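You operate a simulated robot arm through the tools that you are given. There is no shell and no other tool.

Carry out the task below with a simulated robot arm. There is one attempt and no reset: what you move stays moved.

Task
Put things in order on the top of the teach bench. At the end: the grey steel mount (marked "No 4") from the top of the teach bench is in the green bin; the blue screen wipe stands where the grey steel mount stood; the clear cup stands where the blue round brush stood; the lamp clip stands where the blue screen wipe stood; the blue round brush stands where the lamp clip stood; whatever was shut is shut again. Leave all else as you found it, and nothing knocked over.

Only the result counts: the job must be done as asked and must still hold three seconds after the hand-in. Knocking over, shifting, dropping, spilling or breaking anything else fails it.

Robot
A 7-joint arm with a two-finger gripper, fixed in place. Base frame: the origin is on the floor under the middle of its stand, x ahead of it, y to its left, z up; the work surface is at about z = 85.3. Units: cm, degrees, N and s.
With the tool pointing down near the work surface it reaches from about 34 to 72 cm from the base axis. Its first joint turns from -66.0 to 66.0 degrees. Payload 2.45 kg.
Tool frame: the origin (TCP) lies between the finger pads and is the grasp point; the fingertips stand 2.6 cm ahead of it; z points along the fingers, y is the line along which they close. The gripper opens to 9.6 cm; its body begins 6.9 cm behind the TCP.
Orientation is told as [roll, pitch, yaw] about the base's x, y, z axes, in that order, counted from this pose: with the fingers straight down and closing along the base's y, the tool's x points along the base's -x, its y along +y and its z along -z.

Tools
- The arm moves only by the tool drive_tool. Its argument "series" is text: rows parted by semicolons, each of 6 numbers parted by spaces: the shift along the tool's x, y, z in units of 400 mm (1.0 is 400 mm), then the turn, a rotation vector about the tool's x, y, z in units of 45 degrees (1.0 is 45 degrees). In form: x y z wx wy wz; .... A call has 1 to 20 rows; each row is the pose to reach, as a shift and turn from the pose commanded when the call began, along the tool's axes at that moment. "hand" is the finger opening in cm, from 0 to 9.6, set as the call begins (left out, the last holds). A call with a number of a shift or a turn outside -1 to 1 is refused whole. Rows are played at 5 a second. More than 5 cm and 8.6 degrees between two rows, or a gripper value outside its range, and nothing of the call is played. Where a pose cannot be reached the arm comes as near as it can. A force on the tool above 40 N (or 10 N above the force at the start of the call, whichever is more), or a blocked arm, ends the call early, and 0.2 s more pass. The fingers move at their own pace (about 5 cm/s each) and stop on an object; they squeeze with about 20 N. The grip force told is the motor's: it shows also when the fingers shut on nothing. Time passes only in rows, and 0.2 s behind the last, so rows that repeat a pose let the fingers close. It gives the time, the measured TCP pose, the force on the tool (base axes), the opening and the grip force at its end, in the units of the frame above (readings bear some noise), with the torque about the TCP (base axes, N m) and any sound that the robot's microphone picked up.
- Cameras (640 x 400 px; columns grow to the right, rows downward): "scene" is fixed at [15.85, -40.19, 139.88]; the picture's right is [0.78, -0.63, 0.00], its down [-0.50, -0.61, -0.61] and it looks along [0.39, 0.48, -0.79] (base axes); focal length 290 px, centre (320, 200). "wrist" rides on the gripper at [8.2, 0.3, -9.8] in the tool frame; the picture's right is [-0.04, 1.00, 0.00], its down [-0.73, -0.03, -0.68] and it looks along [-0.68, -0.03, 0.73] (tool axes); focal length 256 px, centre (320, 200). There is no depth. A picture from a camera that has moved, and an enlarged one, comes with that camera's place and axes in the base frame and with its lens.
- snapshot(camera): a new picture of that camera. It takes no simulated time.
- inspect(camera, box): a new picture of the part [left, top, right, bottom] of that camera's present view, enlarged. It takes no simulated time.
- close_job(): hands the job in; it is judged then, once.

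Places have to be worked out from the pictures, the camera data and where the tool is seen. Open the gripper and draw the arm clear of the work before you hand the job in, unless the task says otherwise.

The tools are called after ">>>" by a JSON object that holds its "method" and its "body". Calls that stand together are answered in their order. drive_tool: Moves the arm, as the interface text tells. Its arguments: {"type":"object","properties":{"series":{"type":"string"},"hand":{"type":"number"}},"required":["series"]} The other tools are called the same way: snapshot (camera) takes a picture; inspect (camera, box) takes an enlarged picture of a part of a camera's view; close_job () hands the job in.

At the start:

```text
time: 0.0
tcp_pos: [46.59, -8.87, 109.86]
ee_rot: [0.0, 0.0, 0.0]
force: [-0.7, -0.3, -0.1]
torque: [-0.02, -0.01, 0.0]
opening: 9.63
finger_force: 0.1
```

scene: 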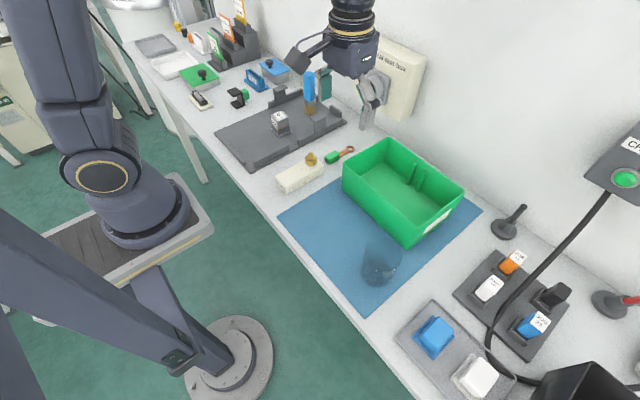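
wrist: 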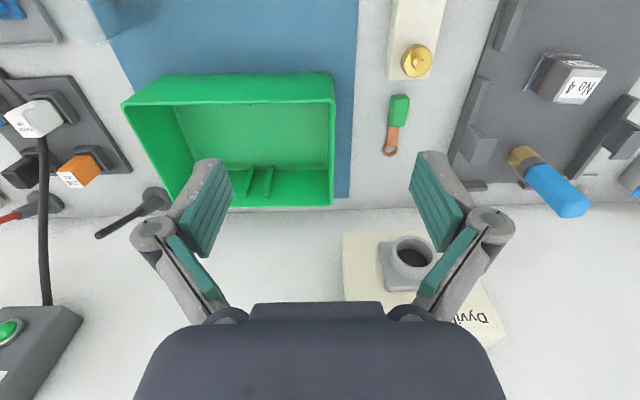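

I begin by looking closely at the scene to identify each object.

>>> {"method": "inspect", "body": {"camera": "scene", "box": [200, 50, 360, 150]}}

>>> {"method": "inspect", "body": {"camera": "scene", "box": [120, 0, 280, 100]}}

>>> {"method": "inspect", "body": {"camera": "scene", "box": [320, 200, 480, 300]}}

>>> {"method": "inspect", "body": {"camera": "scene", "box": [240, 100, 400, 200]}}

>>> {"method": "inspect", "body": {"camera": "scene", "box": [400, 230, 640, 380]}}

```text
4.00 times, centred on (280, 100) of scene
camera zoom: at [15.85, -40.19, 139.88], right [0.78, -0.63, 0.0], down [-0.5, -0.61, -0.61], along [0.39, 0.48, -0.79], focal length 1162 px, centre (480, 600)
```

zoom: 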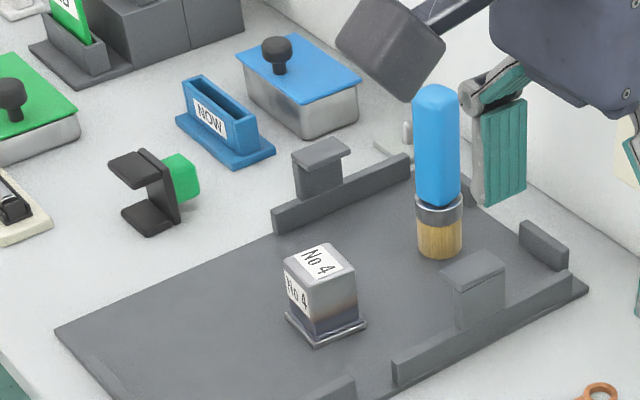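

```text
4.00 times, centred on (200, 50) of scene
camera zoom: at [15.85, -40.19, 139.88], right [0.78, -0.63, 0.0], down [-0.5, -0.61, -0.61], along [0.39, 0.48, -0.79], focal length 1162 px, centre (800, 800)
```

zoom: 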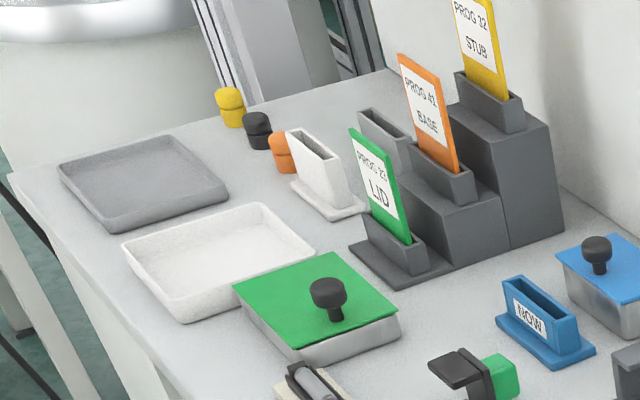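

```text
4.00 times, centred on (400, 250) of scene
camera zoom: at [15.85, -40.19, 139.88], right [0.78, -0.63, 0.0], down [-0.5, -0.61, -0.61], along [0.39, 0.48, -0.79], focal length 1162 px, centre (0, 0)
```

zoom: 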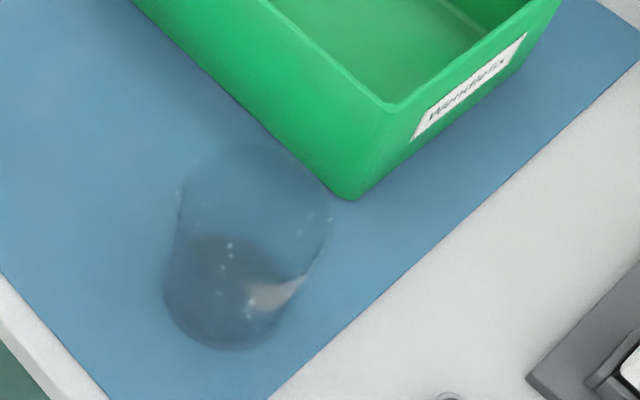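

```text
4.00 times, centred on (320, 150) of scene
camera zoom: at [15.85, -40.19, 139.88], right [0.78, -0.63, 0.0], down [-0.5, -0.61, -0.61], along [0.39, 0.48, -0.79], focal length 1162 px, centre (320, 400)
```

zoom: 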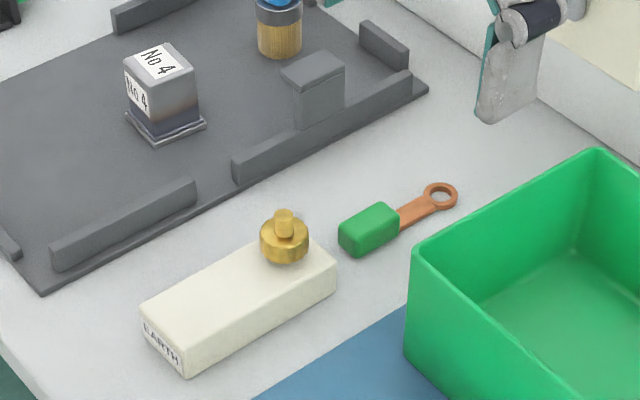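

```text
2.67 times, centred on (520, 305) of scene
camera zoom: at [15.85, -40.19, 139.88], right [0.78, -0.63, 0.0], down [-0.5, -0.61, -0.61], along [0.39, 0.48, -0.79], focal length 775 px, centre (-213, -80)
```

zoom: 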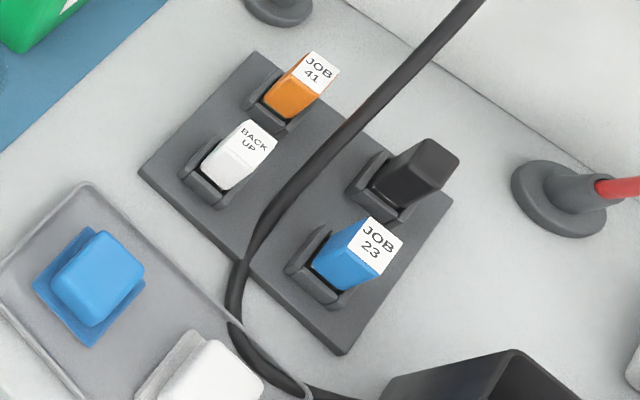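

Next I look closer at the tray at lower right (possible screen wipe), at the black/green clip, and at the far left items.

>>> {"method": "inspect", "body": {"camera": "scene", "box": [380, 290, 540, 400]}}

>>> {"method": "inspect", "body": {"camera": "scene", "box": [215, 75, 265, 115]}}

>>> {"method": "inspect", "body": {"camera": "scene", "box": [180, 80, 220, 115]}}

>>> {"method": "inspect", "body": {"camera": "scene", "box": [480, 180, 640, 400]}}

>>> {"method": "inspect", "body": {"camera": "wrist", "box": [480, 20, 640, 230]}}

>>> {"method": "inspect", "body": {"camera": "wrist", "box": [0, 0, 160, 200]}}

```text
3.64 times, centred on (460, 345) of scene
camera zoom: at [15.85, -40.19, 139.88], right [0.78, -0.63, 0.0], down [-0.5, -0.61, -0.61], along [0.39, 0.48, -0.79], focal length 1056 px, centre (-189, -327)
```

zoom: 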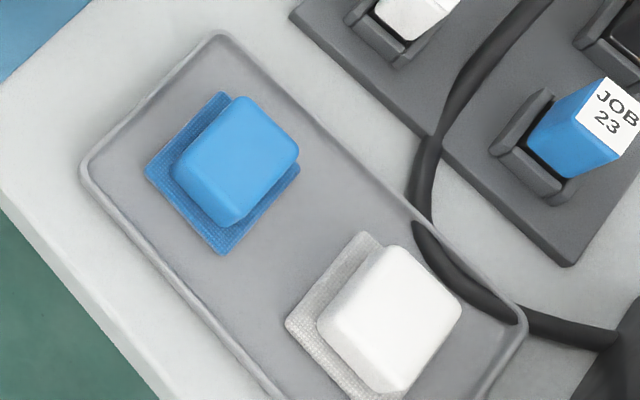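

```text
10.00 times, centred on (240, 95) of scene
camera zoom: at [15.85, -40.19, 139.88], right [0.78, -0.63, 0.0], down [-0.5, -0.61, -0.61], along [0.39, 0.48, -0.79], focal length 2905 px, centre (1120, 1250)
```

zoom: 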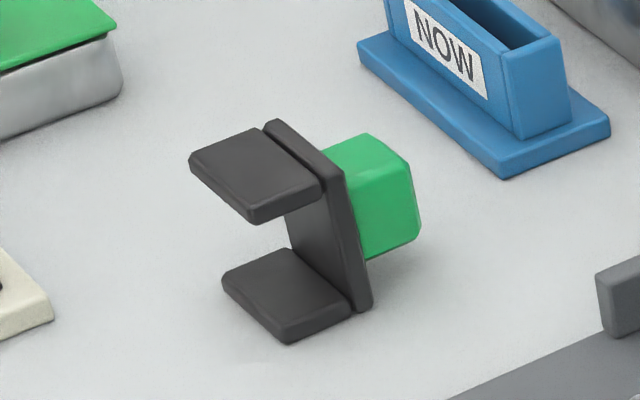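

```text
11.43 times, centred on (200, 98) of scene
camera zoom: at [15.85, -40.19, 139.88], right [0.78, -0.63, 0.0], down [-0.5, -0.61, -0.61], along [0.39, 0.48, -0.79], focal length 3320 px, centre (1691, 1371)
```

zoom: 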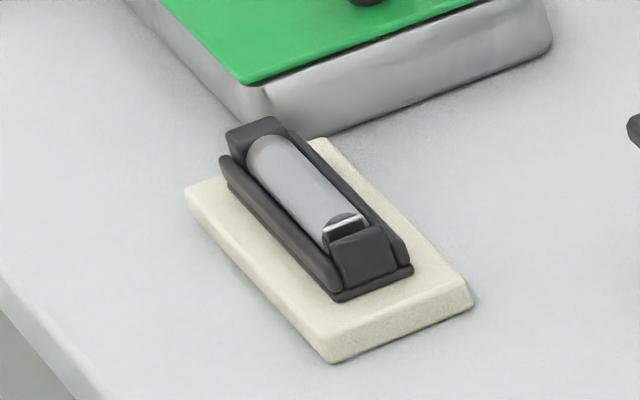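

```text
1.82 times, centred on (560, 290) of scene
camera zoom: at [15.85, -40.19, 139.88], right [0.78, -0.63, 0.0], down [-0.5, -0.61, -0.61], along [0.39, 0.48, -0.79], focal length 528 px, centre (-116, 36)
```

zoom: 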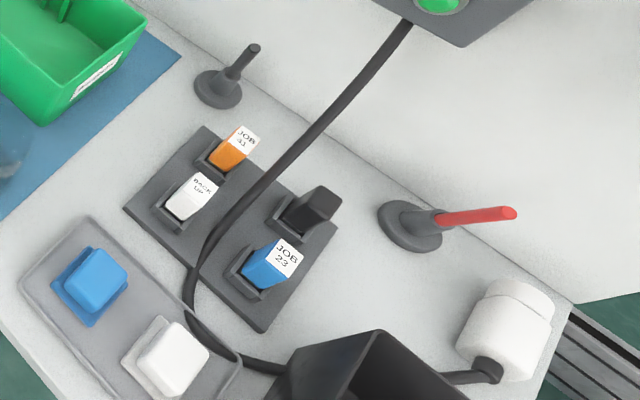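

```text
1.90 times, centred on (560, 125) of wrist
camera zoom: at [38.31, -8.51, 119.78], right [0.04, 1.0, 0.0], down [0.73, -0.03, 0.68], along [0.68, -0.03, -0.73], focal length 488 px, centre (-137, 343)
```

zoom: 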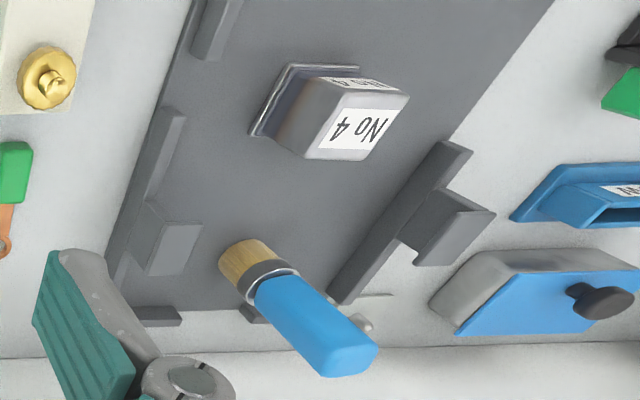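

```text
2.00 times, centred on (80, 100) of wrist
camera zoom: at [38.31, -8.51, 119.78], right [0.04, 1.0, 0.0], down [0.73, -0.03, 0.68], along [0.68, -0.03, -0.73], focal length 512 px, centre (800, 400)
```

zoom: 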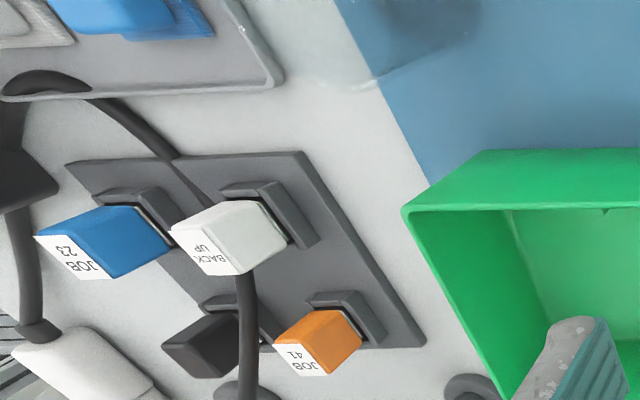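

The mount sits on the dark plate near (50, 20), the brush near (62, 22), the clip near (47, 41), the blue wipe in the tray near (39, -43), the cup near (40, -29), and all look axis-aligned. I move above the mount at a safe height to get a better wrist view.

>>> {"method": "drive_tool", "body": {"series": "-0.011 0.091 0.015 0 0 0; -0.023 0.182 0.03 0 0 0; -0.034 0.273 0.046 0 0 0; -0.045 0.363 0.061 0 0 0; -0.056 0.454 0.076 0 0 0; -0.068 0.545 0.091 0 0 0; -0.079 0.636 0.106 0 0 0; -0.09 0.727 0.1215 0 0 0; -0.09 0.727 0.1215 0 0 0", "hand": 9.6}}

>>> {"method": "snapshot", "body": {"camera": "wrist"}}

>>> {"method": "snapshot", "body": {"camera": "scene"}}

```text
time: 2.0
tcp_pos: [50.17, 20.01, 105.17]
ee_rot: [-0.1, 0.0, 0.0]
force: [0.0, 0.1, 0.0]
torque: [0.0, 0.0, 0.0]
opening: 9.62
finger_force: 0.0
```

```text
taken
camera wrist: at [42.01, 20.39, 114.95], right [0.04, 1.0, 0.0], down [0.73, -0.03, 0.68], along [0.68, -0.03, -0.73], focal length 256 px, centre (320, 200)
```

wrist: 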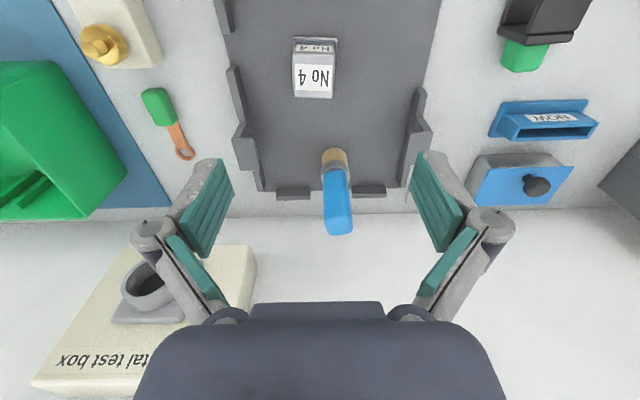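

```text
taken
```

scene: 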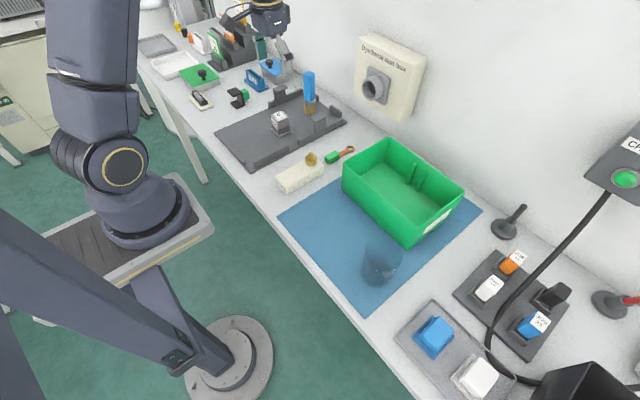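

I inspect the mount and brush closely from this viewpoint to refine their places.

>>> {"method": "inspect", "body": {"camera": "wrist", "box": [270, 20, 370, 110]}}

>>> {"method": "inspect", "body": {"camera": "wrist", "box": [210, 90, 450, 250]}}

>>> {"method": "inspect", "body": {"camera": "wrist", "box": [440, 0, 640, 210]}}

>>> {"method": "inspect", "body": {"camera": "scene", "box": [200, 60, 360, 160]}}

```text
4.44 times, centred on (320, 65) of wrist
camera zoom: at [42.01, 20.39, 114.95], right [0.04, 1.0, 0.0], down [0.73, -0.03, 0.68], along [0.68, -0.03, -0.73], focal length 1138 px, centre (320, 800)
```

zoom: 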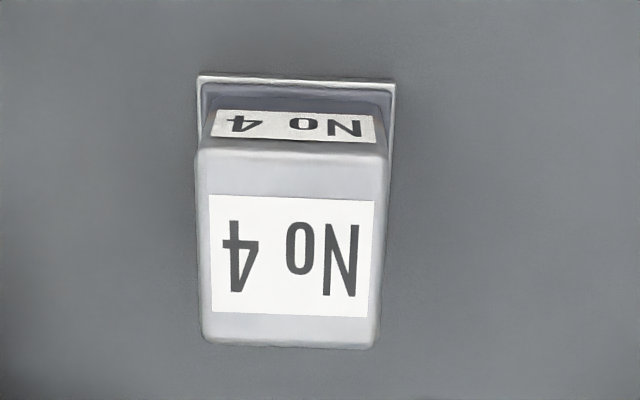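

```text
2.50 times, centred on (330, 170) of wrist
camera zoom: at [42.01, 20.39, 114.95], right [0.04, 1.0, 0.0], down [0.73, -0.03, 0.68], along [0.68, -0.03, -0.73], focal length 640 px, centre (295, 275)
```

zoom: 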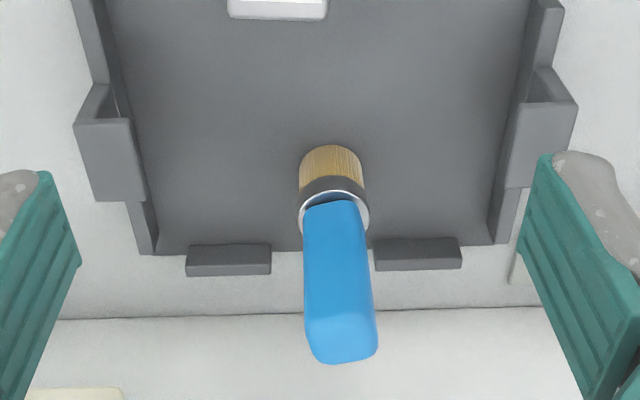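

```text
1.90 times, centred on (540, 105) of wrist
camera zoom: at [42.01, 20.39, 114.95], right [0.04, 1.0, 0.0], down [0.73, -0.03, 0.68], along [0.68, -0.03, -0.73], focal length 488 px, centre (-99, 381)
```

zoom: 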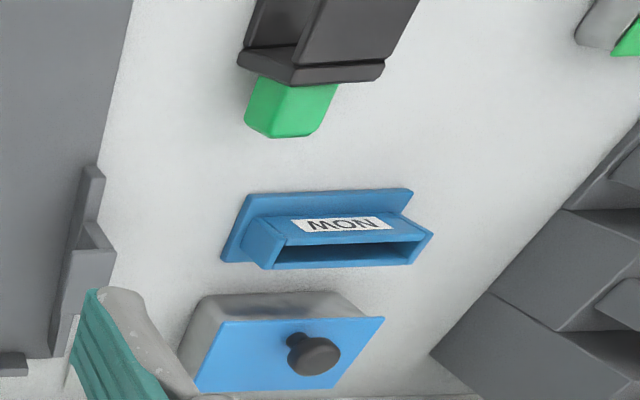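

```text
4.00 times, centred on (280, 110) of scene
camera zoom: at [15.85, -40.19, 139.88], right [0.78, -0.63, 0.0], down [-0.5, -0.61, -0.61], along [0.39, 0.48, -0.79], focal length 1162 px, centre (480, 560)
```

zoom: 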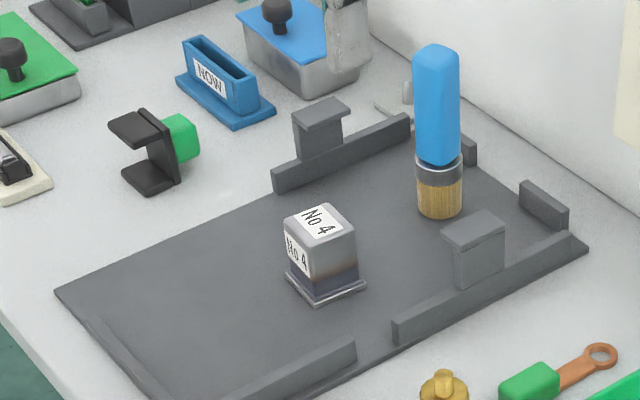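

The mount appears at about (49.5, 19.5), 3.6 cm wide, with its plate top near z≈86.5. I descend partly above it and look again.

>>> {"method": "drive_tool", "body": {"series": "0.008 -0.007 0.07 0 0 0; 0.016 -0.015 0.14 0 0 0; 0.016 -0.015 0.2 0 0 0; 0.016 -0.015 0.2 0 0 0", "hand": 7.5}}

>>> {"method": "snapshot", "body": {"camera": "wrist"}}

>>> {"method": "inspect", "body": {"camera": "scene", "box": [200, 60, 360, 160]}}

```text
time: 3.0
tcp_pos: [49.57, 19.87, 97.28]
ee_rot: [0.1, -0.1, 0.0]
force: [-0.7, 0.0, -0.2]
torque: [0.0, 0.0, -0.04]
opening: 7.51
finger_force: 0.0
```

```text
taken
camera wrist: at [41.33, 20.18, 107.16], right [0.04, 1.0, 0.0], down [0.73, -0.03, 0.68], along [0.68, -0.03, -0.73], focal length 256 px, centre (320, 200)
```

wrist: 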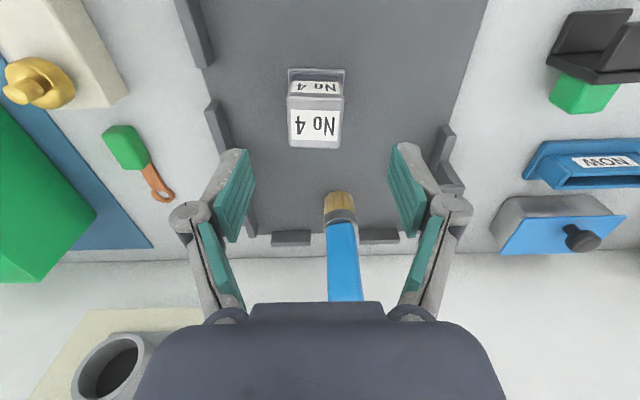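

```text
4.00 times, centred on (280, 110) of scene
camera zoom: at [15.85, -40.19, 139.88], right [0.78, -0.63, 0.0], down [-0.5, -0.61, -0.61], along [0.39, 0.48, -0.79], focal length 1162 px, centre (480, 560)
```

zoom: 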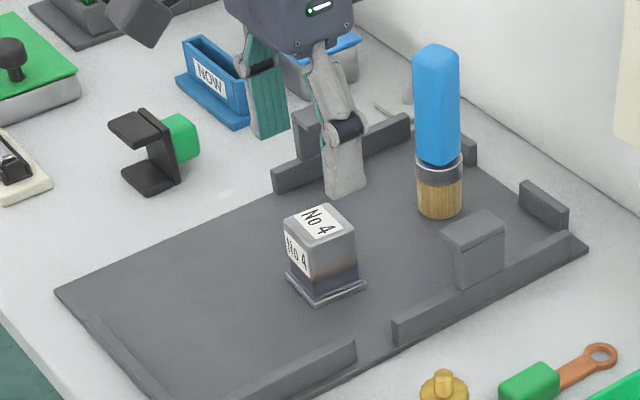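

I zoom on the mount again to triangulate its height and centre more exactly.

>>> {"method": "inspect", "body": {"camera": "wrist", "box": [265, 50, 365, 160]}}

>>> {"method": "inspect", "body": {"camera": "scene", "box": [255, 80, 325, 145]}}

```text
3.64 times, centred on (315, 105) of wrist
camera zoom: at [41.33, 20.18, 107.16], right [0.04, 1.0, 0.0], down [0.73, -0.03, 0.68], along [0.68, -0.03, -0.73], focal length 931 px, centre (338, 546)
```

zoom: 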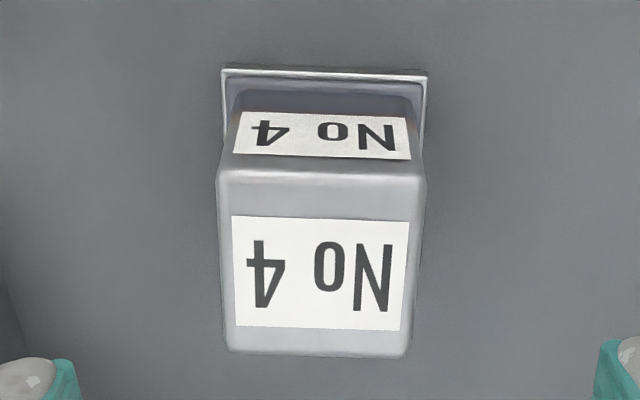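

```text
6.15 times, centred on (290, 112) of scene
camera zoom: at [15.85, -40.19, 139.88], right [0.78, -0.63, 0.0], down [-0.5, -0.61, -0.61], along [0.39, 0.48, -0.79], focal length 1788 px, centre (505, 738)
```

zoom: 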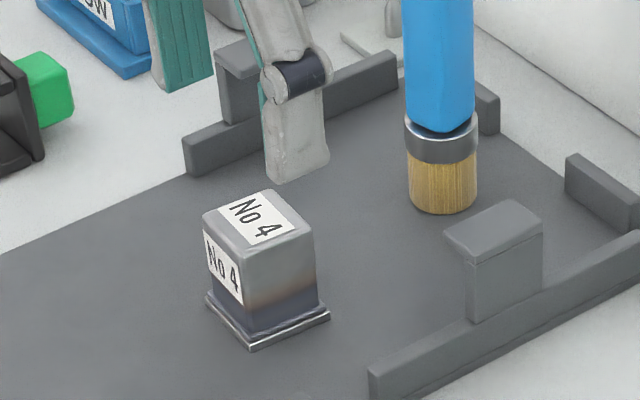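

The mount is centred near (49.4, 19.55), top at z≈91. I descend around it with the fingers open along y.

>>> {"method": "drive_tool", "body": {"series": "0.004 -0.002 0.05 0 0 0; 0.004 -0.003 0.1 0 0 0; 0.004 -0.003 0.145 0 0 0; 0.004 -0.003 0.17 0 0 0; 0.004 -0.003 0.17 0 0 0", "hand": 6.5}}

>>> {"method": "snapshot", "body": {"camera": "wrist"}}

>>> {"method": "inspect", "body": {"camera": "scene", "box": [240, 70, 340, 150]}}

```text
time: 4.2
tcp_pos: [49.15, 19.7, 90.28]
ee_rot: [-0.1, -0.1, 0.0]
force: [-1.0, 0.0, 0.1]
torque: [0.0, -0.02, 0.01]
opening: 6.49
finger_force: 0.1
```

```text
taken
camera wrist: at [41.03, 20.02, 100.27], right [0.04, 1.0, 0.0], down [0.73, -0.03, 0.68], along [0.68, -0.03, -0.73], focal length 256 px, centre (320, 200)
```

wrist: 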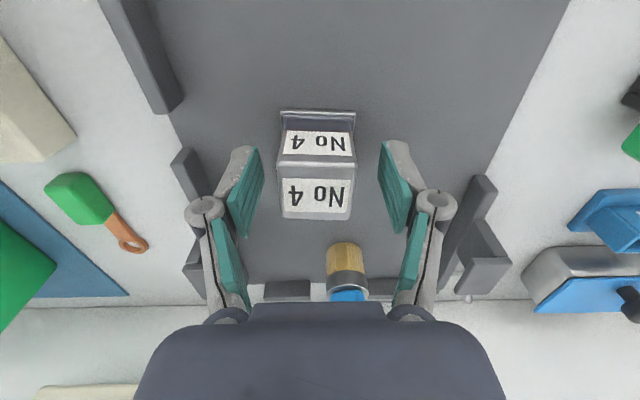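

```text
5.00 times, centred on (290, 110) of scene
camera zoom: at [15.85, -40.19, 139.88], right [0.78, -0.63, 0.0], down [-0.5, -0.61, -0.61], along [0.39, 0.48, -0.79], focal length 1452 px, centre (470, 650)
```

zoom: 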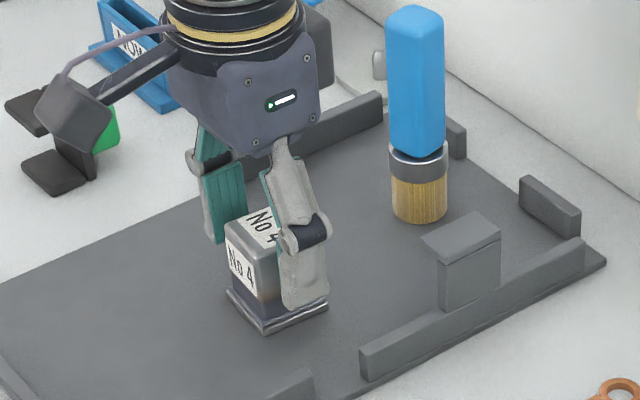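

The mount is well centred between the pads, so I close on it and hold.

>>> {"method": "drive_tool", "body": {"series": "0 0 0 0 0 0; 0 0 0 0 0 0; 0 0 0 0 0 0; 0 0 0 0 0 0; 0 0 0 0 0 0", "hand": 2.5}}

>>> {"method": "snapshot", "body": {"camera": "wrist"}}

```text
time: 5.4
tcp_pos: [49.23, 19.76, 90.38]
ee_rot: [0.0, 0.1, 0.0]
force: [1.4, -1.2, 0.3]
torque: [0.03, -0.03, -0.01]
opening: 3.78
finger_force: 20.0
```

```text
taken
camera wrist: at [41.04, 20.02, 100.29], right [0.04, 1.0, 0.0], down [0.73, -0.03, 0.68], along [0.68, -0.03, -0.73], focal length 256 px, centre (320, 200)
```

wrist: 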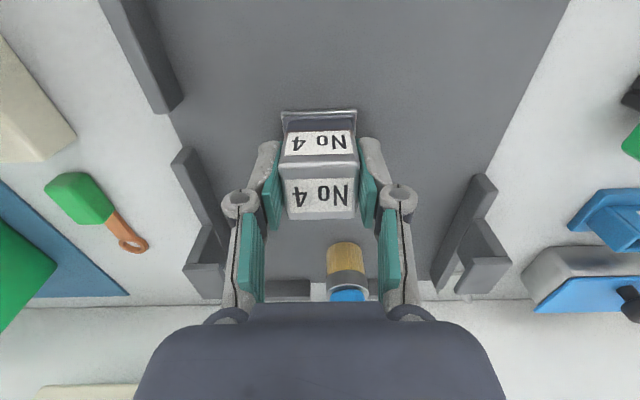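

The mount is held at 3.78 cm with 20 N. I lift it straight up and examine the bin.

>>> {"method": "drive_tool", "body": {"series": "0 0 -0.03 0 0 0; 0 0 -0.09 0 0 0; 0 0 -0.16 0 0 0; 0 0 -0.23 0 0 0; 0 0 -0.3 0 0 0; 0 0 -0.37 0 0 0; 0 0 -0.43 0 0 0; 0 0 -0.43 0 0 0", "hand": 2.5}}

>>> {"method": "snapshot", "body": {"camera": "wrist"}}

>>> {"method": "inspect", "body": {"camera": "scene", "box": [320, 120, 480, 260]}}

```text
time: 7.2
tcp_pos: [49.32, 19.54, 107.47]
ee_rot: [0.0, 0.1, 0.0]
force: [-0.5, -0.1, -0.4]
torque: [-0.02, 0.0, 0.03]
opening: 2.54
finger_force: 0.2
```

```text
taken
camera wrist: at [41.15, 19.8, 117.42], right [0.04, 1.0, 0.0], down [0.73, -0.03, 0.68], along [0.68, -0.03, -0.73], focal length 256 px, centre (320, 200)
```

wrist: 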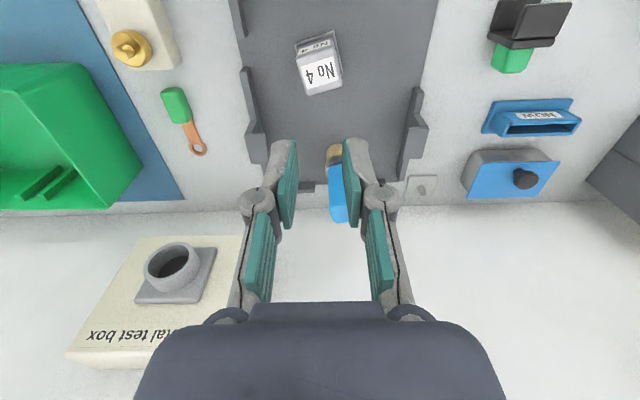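

```text
2.86 times, centred on (400, 190) of scene
camera zoom: at [15.85, -40.19, 139.88], right [0.78, -0.63, 0.0], down [-0.5, -0.61, -0.61], along [0.39, 0.48, -0.79], focal length 830 px, centre (91, 229)
```

zoom: 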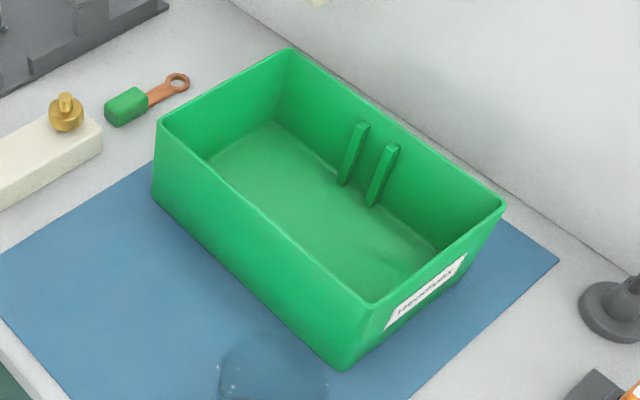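

The mount slipped out during the lift (opening 2.54, no grip force); it is still standing upright on the plate, slightly turned. I look closely at its present pose and shape.

>>> {"method": "inspect", "body": {"camera": "wrist", "box": [270, 10, 370, 110]}}

>>> {"method": "inspect", "body": {"camera": "scene", "box": [255, 95, 310, 145]}}

>>> {"method": "snapshot", "body": {"camera": "scene"}}

```text
4.00 times, centred on (320, 60) of wrist
camera zoom: at [41.15, 19.8, 117.42], right [0.04, 1.0, 0.0], down [0.73, -0.03, 0.68], along [0.68, -0.03, -0.73], focal length 1024 px, centre (320, 760)
```

zoom: 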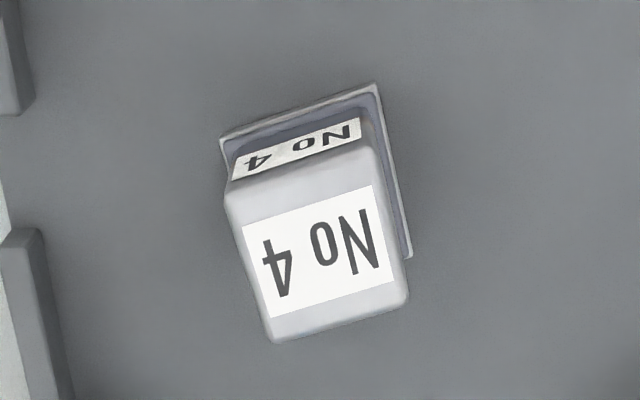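

```text
8.00 times, centred on (282, 120) of scene
camera zoom: at [15.85, -40.19, 139.88], right [0.78, -0.63, 0.0], down [-0.5, -0.61, -0.61], along [0.39, 0.48, -0.79], focal length 2324 px, centre (620, 840)
```

zoom: 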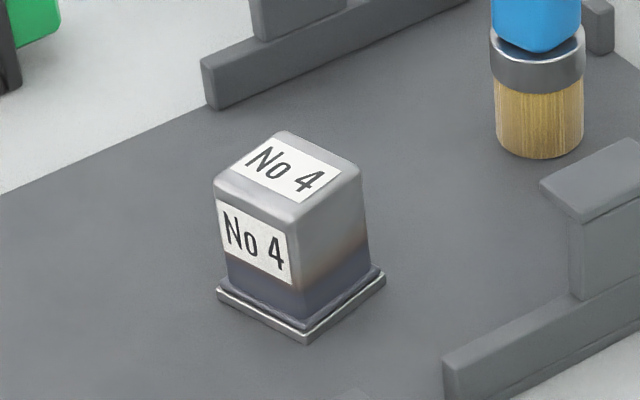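

```text
taken
```

scene: 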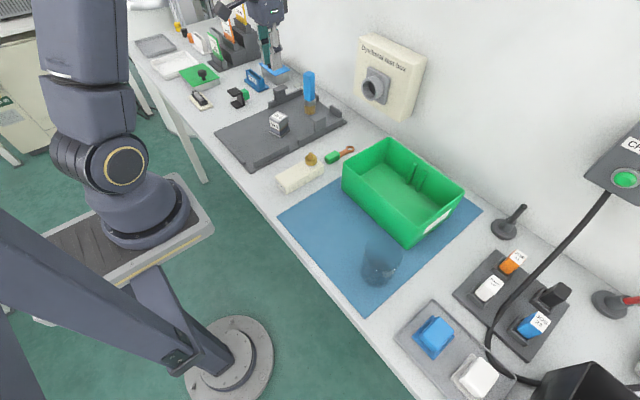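

The mount now stands at about (49.0, 19.4), turned ~13° counter-clockwise. I turn the tool to match, open and come back down toward it, this time to grip lower and lift slowly while reading its weight.

>>> {"method": "drive_tool", "body": {"series": "0.003 -0.002 0.05 0 0 -0.1; 0.006 -0.004 0.11 0 0 -0.2; 0.006 -0.004 0.17 0 0 -0.289; 0.006 -0.004 0.23 0 0 -0.289; 0.006 -0.004 0.286 0 0 -0.289; 0.006 -0.004 0.286 0 0 -0.289", "hand": 6.5}}

>>> {"method": "snapshot", "body": {"camera": "wrist"}}

>>> {"method": "inspect", "body": {"camera": "scene", "box": [240, 70, 340, 150]}}

```text
time: 8.6
tcp_pos: [48.96, 19.39, 96.15]
ee_rot: [0.0, 0.0, 13.0]
force: [0.0, -0.4, 0.4]
torque: [-0.02, 0.0, 0.01]
opening: 6.49
finger_force: 0.1
```

```text
taken
camera wrist: at [40.88, 17.98, 106.05], right [-0.19, 0.98, 0.0], down [0.72, 0.14, 0.68], along [0.67, 0.13, -0.73], focal length 256 px, centre (320, 200)
```

wrist: 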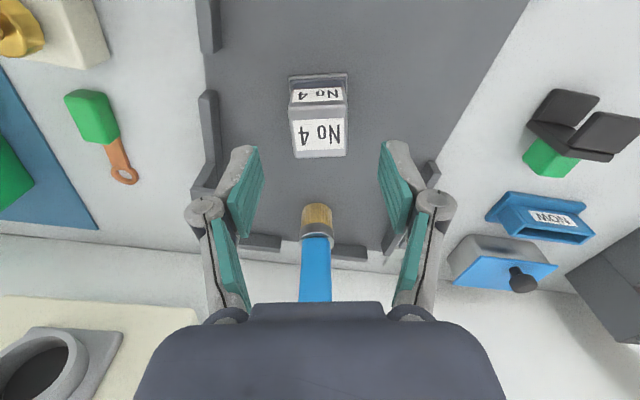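

```text
5.00 times, centred on (290, 110) of scene
camera zoom: at [15.85, -40.19, 139.88], right [0.78, -0.63, 0.0], down [-0.5, -0.61, -0.61], along [0.39, 0.48, -0.79], focal length 1452 px, centre (470, 650)
```

zoom: 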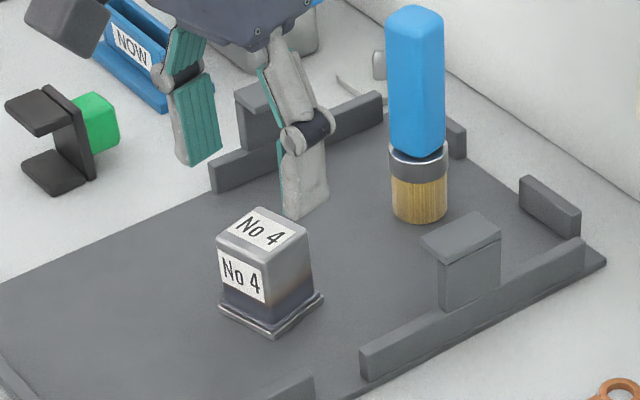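

The mount is now aligned with the fingers. I descend to z≈89.8 and close.

>>> {"method": "drive_tool", "body": {"series": "0 0 0.05 0 0 0; 0 0 0.1 0 0 0; 0 0 0.14 0 0 0; 0 0 0.157 0 0 0; 0 0 0.157 0 0 0", "hand": 6.5}}

>>> {"method": "drive_tool", "body": {"series": "0 0 0 0 0 0; 0 0 0 0 0 0; 0 0 0 0 0 0; 0 0 0 0 0 0; 0 0 0 0 0 0; 0 0 0 0 0 0; 0 0 0 0 0 0", "hand": 0}}

>>> {"method": "inspect", "body": {"camera": "wrist", "box": [220, 80, 420, 260]}}

>>> {"method": "inspect", "body": {"camera": "scene", "box": [250, 90, 320, 145]}}

```text
time: 9.8
tcp_pos: [49.13, 19.35, 89.89]
ee_rot: [0.0, 0.0, 13.0]
force: [-0.5, 0.1, 0.2]
torque: [-0.03, 0.0, 0.0]
opening: 6.48
finger_force: 0.1
```

```text
time: 11.4
tcp_pos: [49.15, 19.32, 89.88]
ee_rot: [0.0, 0.0, 13.1]
force: [-0.1, -0.1, 0.5]
torque: [0.08, -0.03, 0.07]
opening: 3.76
finger_force: 19.9
```

```text
2.22 times, centred on (320, 170) of wrist
camera zoom: at [41.05, 17.84, 99.81], right [-0.19, 0.98, 0.0], down [0.72, 0.14, 0.68], along [0.67, 0.13, -0.73], focal length 569 px, centre (320, 267)
```

zoom: 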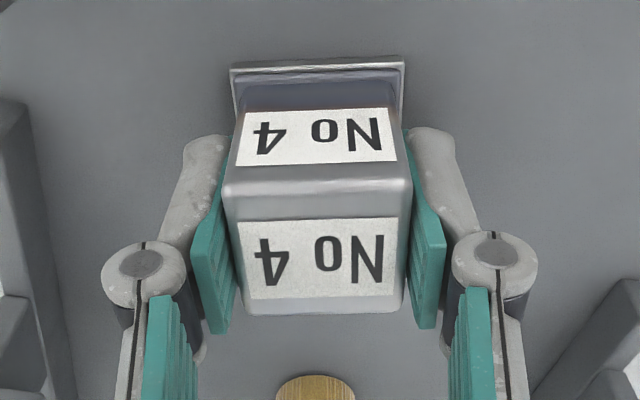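

```text
7.27 times, centred on (285, 118) of scene
camera zoom: at [15.85, -40.19, 139.88], right [0.78, -0.63, 0.0], down [-0.5, -0.61, -0.61], along [0.39, 0.48, -0.79], focal length 2113 px, centre (574, 800)
```

zoom: 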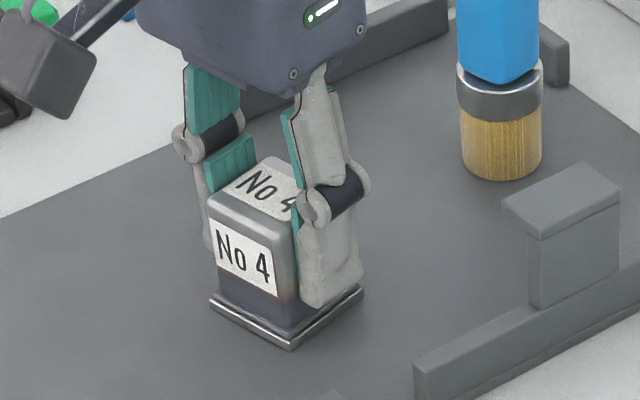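

The grip is firm at 3.76 cm. I lift very slowly by about 1 cm and read the load.

>>> {"method": "drive_tool", "body": {"series": "0 0 -0.002 0 0 0; 0 0 -0.005 0 0 0; 0 0 -0.008 0 0 0; 0 0 -0.012 0 0 0; 0 0 -0.016 0 0 0; 0 0 -0.02 0 0 0; 0 0 -0.024 0 0 0; 0 0 -0.024 0 0 0", "hand": 0}}

>>> {"method": "inspect", "body": {"camera": "wrist", "box": [220, 80, 420, 260]}}

>>> {"method": "inspect", "body": {"camera": "scene", "box": [250, 90, 320, 145]}}

```text
time: 13.2
tcp_pos: [49.12, 19.26, 90.69]
ee_rot: [0.0, 0.1, 13.0]
force: [-0.5, 0.1, -2.3]
torque: [-0.01, 0.0, 0.0]
opening: 3.79
finger_force: 20.1
```

```text
2.22 times, centred on (320, 170) of wrist
camera zoom: at [41.02, 17.82, 100.57], right [-0.19, 0.98, 0.0], down [0.72, 0.14, 0.68], along [0.67, 0.13, -0.73], focal length 569 px, centre (320, 267)
```

zoom: 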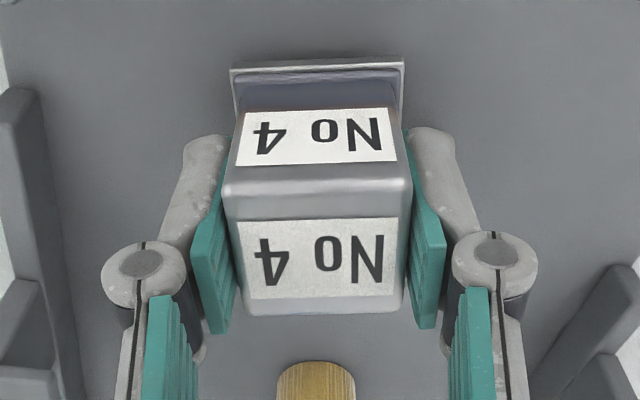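

```text
7.27 times, centred on (285, 118) of scene
camera zoom: at [15.85, -40.19, 139.88], right [0.78, -0.63, 0.0], down [-0.5, -0.61, -0.61], along [0.39, 0.48, -0.79], focal length 2113 px, centre (574, 800)
```

zoom: 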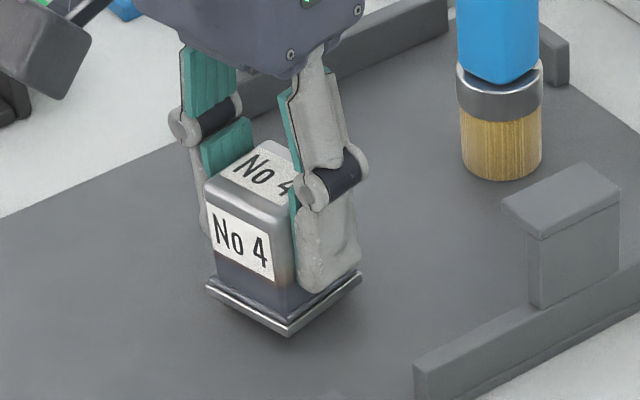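

It is held and weighs only about 2.3 N, so the slip came from moving too briskly. I raise it further with a slow ramp.

>>> {"method": "drive_tool", "body": {"series": "0 0 -0.00375 0 0 0; 0 0 -0.01 0 0 0; 0 0 -0.01875 0 0 0; 0 0 -0.03 0 0 0; 0 0 -0.045 0 0 0; 0 0 -0.0625 0 0 0; 0 0 -0.08 0 0 0; 0 0 -0.0975 0 0 0; 0 0 -0.115 0 0 0; 0 0 -0.1325 0 0 0; 0 0 -0.15 0 0 0; 0 0 -0.1675 0 0 0; 0 0 -0.185 0 0 0; 0 0 -0.2025 0 0 0; 0 0 -0.22 0 0 0; 0 0 -0.235 0 0 0; 0 0 -0.2475 0 0 0; 0 0 -0.255 0 0 0; 0 0 -0.26 0 0 0; 0 0 -0.26 0 0 0", "hand": 0}}

>>> {"method": "inspect", "body": {"camera": "wrist", "box": [220, 80, 420, 260]}}

>>> {"method": "inspect", "body": {"camera": "scene", "box": [230, 50, 390, 150]}}

```text
time: 17.4
tcp_pos: [49.08, 19.22, 101.09]
ee_rot: [-0.1, 0.0, 13.0]
force: [0.5, 0.9, -1.6]
torque: [0.01, -0.05, 0.02]
opening: 3.76
finger_force: 20.2
```

```text
2.22 times, centred on (320, 170) of wrist
camera zoom: at [41.04, 17.76, 110.93], right [-0.19, 0.98, 0.0], down [0.72, 0.14, 0.68], along [0.67, 0.13, -0.73], focal length 569 px, centre (320, 267)
```

zoom: 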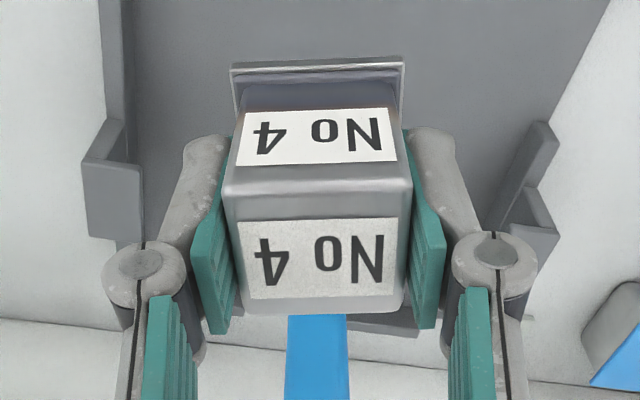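

```text
4.00 times, centred on (310, 100) of scene
camera zoom: at [15.85, -40.19, 139.88], right [0.78, -0.63, 0.0], down [-0.5, -0.61, -0.61], along [0.39, 0.48, -0.79], focal length 1162 px, centre (360, 600)
```

zoom: 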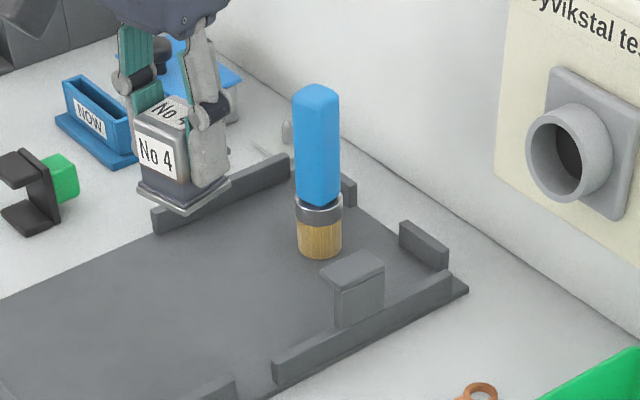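

The mount is securely held. The bin spans about x 49–63, y −29 to −7.5 with its rim near z 94.5, so I carry the mount slowly towards it in two stages at TCP z≈103.

>>> {"method": "drive_tool", "body": {"series": "0 -0.0025 -0.002 0 0 0; 0.0005 -0.01 -0.005 0 0 0; 0.0011 -0.02 -0.01 0 0 0; 0.0019 -0.035 -0.015 0 0 0; 0.003 -0.0549 -0.02 0 0 0; 0.0044 -0.0799 -0.025 0 0 0; 0.006 -0.1098 -0.03 0 0 0; 0.0076 -0.1398 -0.035 0 0 0; 0.0093 -0.1698 -0.04 0 0 0; 0.0109 -0.1997 -0.045 0 0 0; 0.0125 -0.2297 -0.048 0 0 0; 0.0142 -0.2596 -0.05 0 0 0; 0.0158 -0.2896 -0.05 0 0 0; 0.0174 -0.3195 -0.05 0 0 0; 0.0191 -0.3495 -0.05 0 0 0; 0.0207 -0.3795 -0.05 0 0 0; 0.0223 -0.4094 -0.05 0 0 0; 0.0237 -0.4344 -0.05 0 0 0; 0.0248 -0.4544 -0.05 0 0 0; 0.0254 -0.4656 -0.05 0 0 0", "hand": 0}}

>>> {"method": "drive_tool", "body": {"series": "0 -0.0025 0 0 0 0; 0.0005 -0.01 0 0 0 0; 0.0011 -0.02 0 0 0 0; 0.0019 -0.035 0 0 0 0; 0.003 -0.0549 0 0 0 0; 0.0044 -0.0799 0 0 0 0; 0.006 -0.1098 0 0 0 0; 0.0076 -0.1398 0 0 0 0; 0.0093 -0.1698 0 0 0 0; 0.0109 -0.1997 0 0 0 0; 0.0125 -0.2297 0 0 0 0; 0.0142 -0.2596 0 0 0 0; 0.0158 -0.2896 0 0 0 0; 0.0174 -0.3195 0 0 0 0; 0.0191 -0.3495 0 0 0 0; 0.0207 -0.3795 0 0 0 0; 0.0223 -0.4094 0 0 0 0; 0.0237 -0.4344 0 0 0 0; 0.0248 -0.4544 0 0 0 0; 0.0254 -0.4656 0 0 0 0", "hand": 0}}

>>> {"method": "snapshot", "body": {"camera": "wrist"}}

>>> {"method": "snapshot", "body": {"camera": "scene"}}

```text
time: 21.6
tcp_pos: [52.21, 1.0, 103.03]
ee_rot: [0.1, -0.1, 13.0]
force: [-0.2, -0.8, -2.5]
torque: [0.0, -0.04, 0.01]
opening: 3.81
finger_force: 20.5
```

```text
time: 25.8
tcp_pos: [55.46, -17.48, 103.0]
ee_rot: [0.1, 0.0, 13.0]
force: [0.3, -0.6, -2.2]
torque: [0.01, -0.01, -0.02]
opening: 3.78
finger_force: 20.4
```

```text
taken
camera wrist: at [47.45, -18.93, 112.87], right [-0.19, 0.98, 0.0], down [0.72, 0.14, 0.68], along [0.67, 0.13, -0.73], focal length 256 px, centre (320, 200)
```

wrist: 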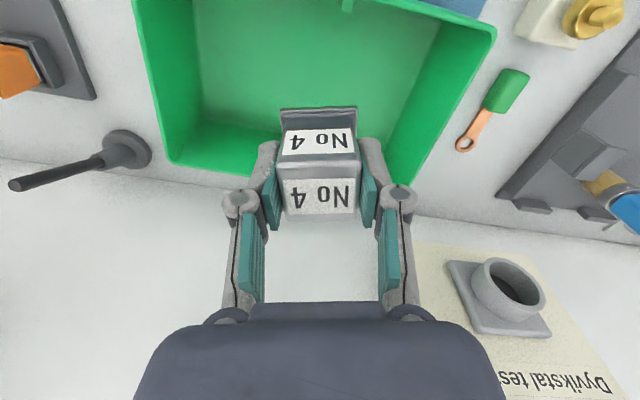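

```text
taken
```

scene: 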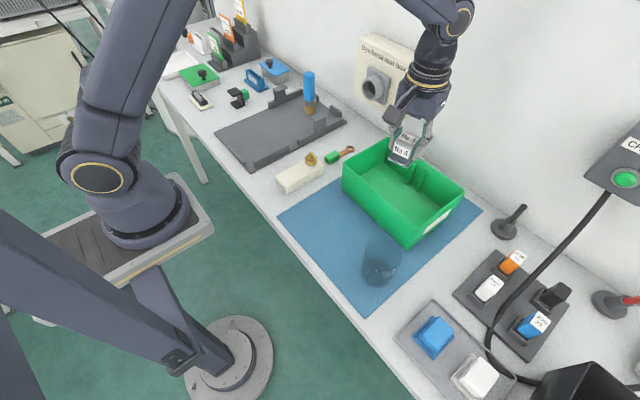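

The mount is over the bin's middle with good clearance. I lower it slowly into the bin.

>>> {"method": "drive_tool", "body": {"series": "0.003 0 0.0025 0 0 0; 0.006 0 0.0075 0 0 0; 0.009 0 0.015 0 0 0; 0.012 0 0.0275 0 0 0; 0.015 0 0.0425 0 0 0; 0.015 0 0.0625 0 0 0; 0.015 0 0.085 0 0 0; 0.015 0 0.11 0 0 0; 0.015 0 0.135 0 0 0; 0.015 0 0.16 0 0 0; 0.015 0 0.185 0 0 0; 0.015 0 0.21 0 0 0; 0.015 0 0.235 0 0 0; 0.015 0 0.2575 0 0 0; 0.015 0 0.2775 0 0 0; 0.015 0 0.2925 0 0 0; 0.015 0 0.305 0 0 0; 0.015 0 0.3125 0 0 0; 0.015 0 0.3175 0 0 0; 0.015 0 0.32 0 0 0", "hand": 0}}

>>> {"method": "snapshot", "body": {"camera": "wrist"}}

>>> {"method": "inspect", "body": {"camera": "scene", "box": [330, 90, 490, 260]}}

```text
time: 30.0
tcp_pos: [54.81, -17.55, 90.33]
ee_rot: [0.0, 0.1, 13.0]
force: [-0.7, -0.7, -1.6]
torque: [0.02, 0.02, 0.0]
opening: 3.79
finger_force: 20.5
```

```text
taken
camera wrist: at [46.77, -19.01, 100.18], right [-0.19, 0.98, 0.0], down [0.72, 0.14, 0.68], along [0.67, 0.13, -0.73], focal length 256 px, centre (320, 200)
```

wrist: 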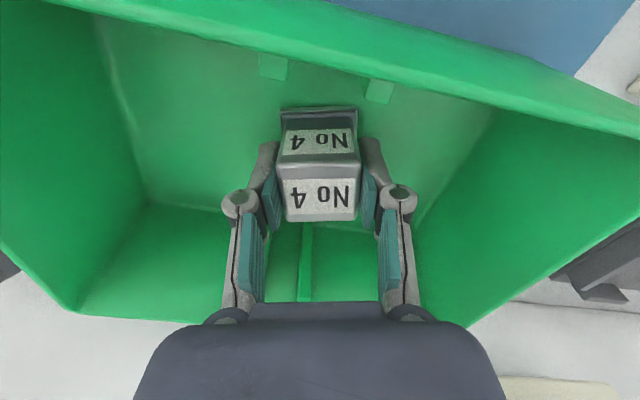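

```text
2.35 times, centred on (410, 175) of scene
camera zoom: at [15.85, -40.19, 139.88], right [0.78, -0.63, 0.0], down [-0.5, -0.61, -0.61], along [0.39, 0.48, -0.79], focal length 684 px, centre (108, 259)
```

zoom: 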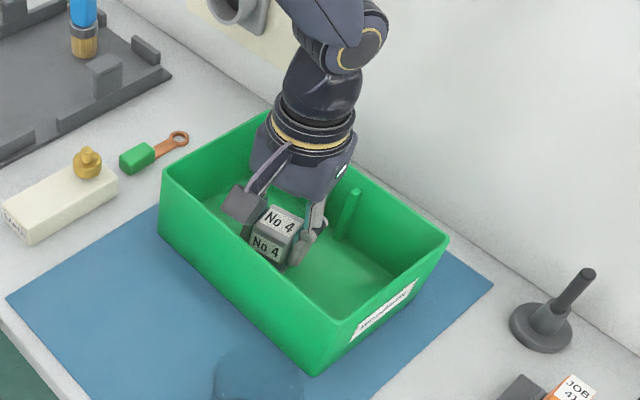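

The mount is inside the bin just above its floor. I lower in millimetre steps until the force shows contact.

>>> {"method": "drive_tool", "body": {"series": "0 0 0.0025 0 0 0; 0 0 0.005 0 0 0; 0 0 0.0075 0 0 0; 0 0 0.01 0 0 0; 0 0 0.01 0 0 0", "hand": 0}}

```text
time: 31.2
tcp_pos: [54.92, -17.42, 89.91]
ee_rot: [-0.1, -0.1, 13.1]
force: [-3.1, -0.9, 12.2]
torque: [-0.02, 0.07, -0.01]
opening: 3.79
finger_force: 20.0
```

Contact is felt (12 N up), so the mount rests on the bin floor. I open the fingers and rise a bit.

>>> {"method": "drive_tool", "body": {"series": "0 0 -0.002 0 0 0; 0 0 -0.002 0 0 0; 0 0 -0.002 0 0 0; 0 0 -0.002 0 0 0", "hand": 6}}

>>> {"method": "snapshot", "body": {"camera": "wrist"}}

```text
time: 32.2
tcp_pos: [54.98, -17.37, 90.12]
ee_rot: [0.1, 0.0, 13.0]
force: [1.1, 0.4, 0.4]
torque: [0.01, -0.04, 0.03]
opening: 5.99
finger_force: 0.1
```

```text
taken
camera wrist: at [46.89, -19.0, 99.92], right [-0.19, 0.98, 0.0], down [0.72, 0.14, 0.68], along [0.67, 0.13, -0.73], focal length 256 px, centre (320, 200)
```

wrist: 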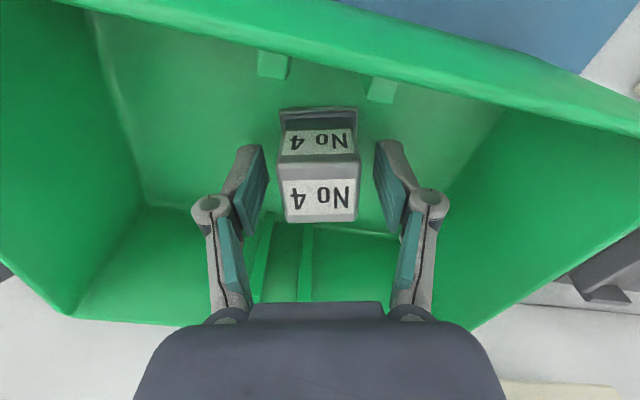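

The mount is in the bin and released. I rise clear, then move over the blue wipe while turning the tool back to zero yaw.

>>> {"method": "drive_tool", "body": {"series": "0 0 -0.05 0 0 0; 0 0 -0.13 0 0 0; 0 0 -0.22 0 0 0; 0 0 -0.31 0 0 0; 0 0 -0.4 0 0 0; 0 0 -0.4 0 0 0", "hand": 6}}

>>> {"method": "drive_tool", "body": {"series": "0.06 -0.059 0 0 0 0.04; 0.134 -0.132 0 0 0 0.08; 0.2 -0.2 0 0 0 0.12; 0.268 -0.264 0 0 0 0.16; 0.34 -0.33 0 0 0 0.2; 0.402 -0.396 0 0 0 0.24; 0.47 -0.462 0 0 0 0.27; 0.536 -0.528 0.02 0 0 0.289; 0.536 -0.528 0.02 0 0 0.289", "hand": 6}}

>>> {"method": "snapshot", "body": {"camera": "wrist"}}

>>> {"method": "snapshot", "body": {"camera": "scene"}}

```text
time: 33.6
tcp_pos: [54.82, -17.29, 105.74]
ee_rot: [0.0, 0.1, 13.0]
force: [0.5, 0.9, -0.6]
torque: [0.0, -0.02, 0.0]
opening: 5.99
finger_force: 0.0
```

```text
time: 35.6
tcp_pos: [38.98, -43.28, 105.14]
ee_rot: [0.0, 0.0, 0.0]
force: [0.3, -0.6, 0.7]
torque: [0.02, -0.02, 0.03]
opening: 6.0
finger_force: 0.0
```

```text
taken
camera wrist: at [30.67, -42.95, 114.95], right [0.04, 1.0, 0.0], down [0.73, -0.03, 0.68], along [0.68, -0.03, -0.73], focal length 256 px, centre (320, 200)
```

wrist: 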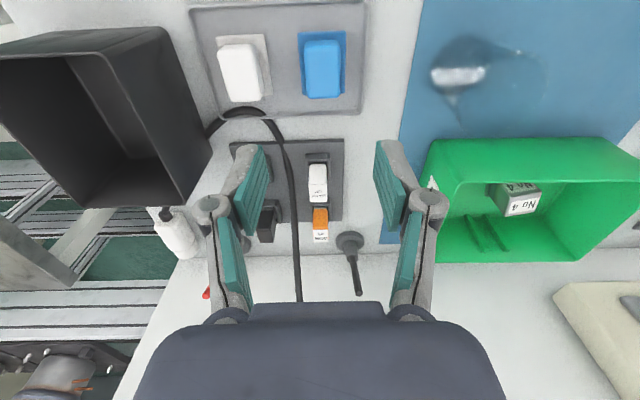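

```text
taken
```

scene: 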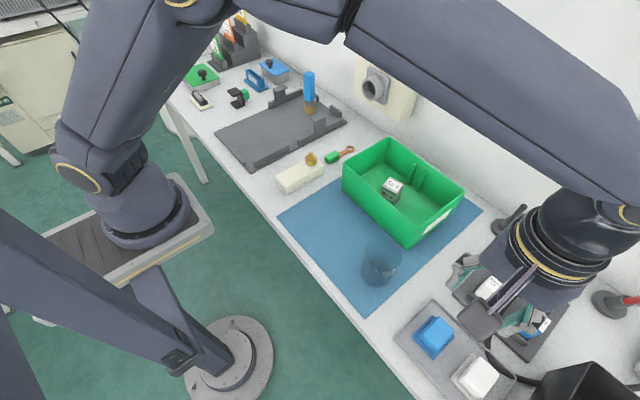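

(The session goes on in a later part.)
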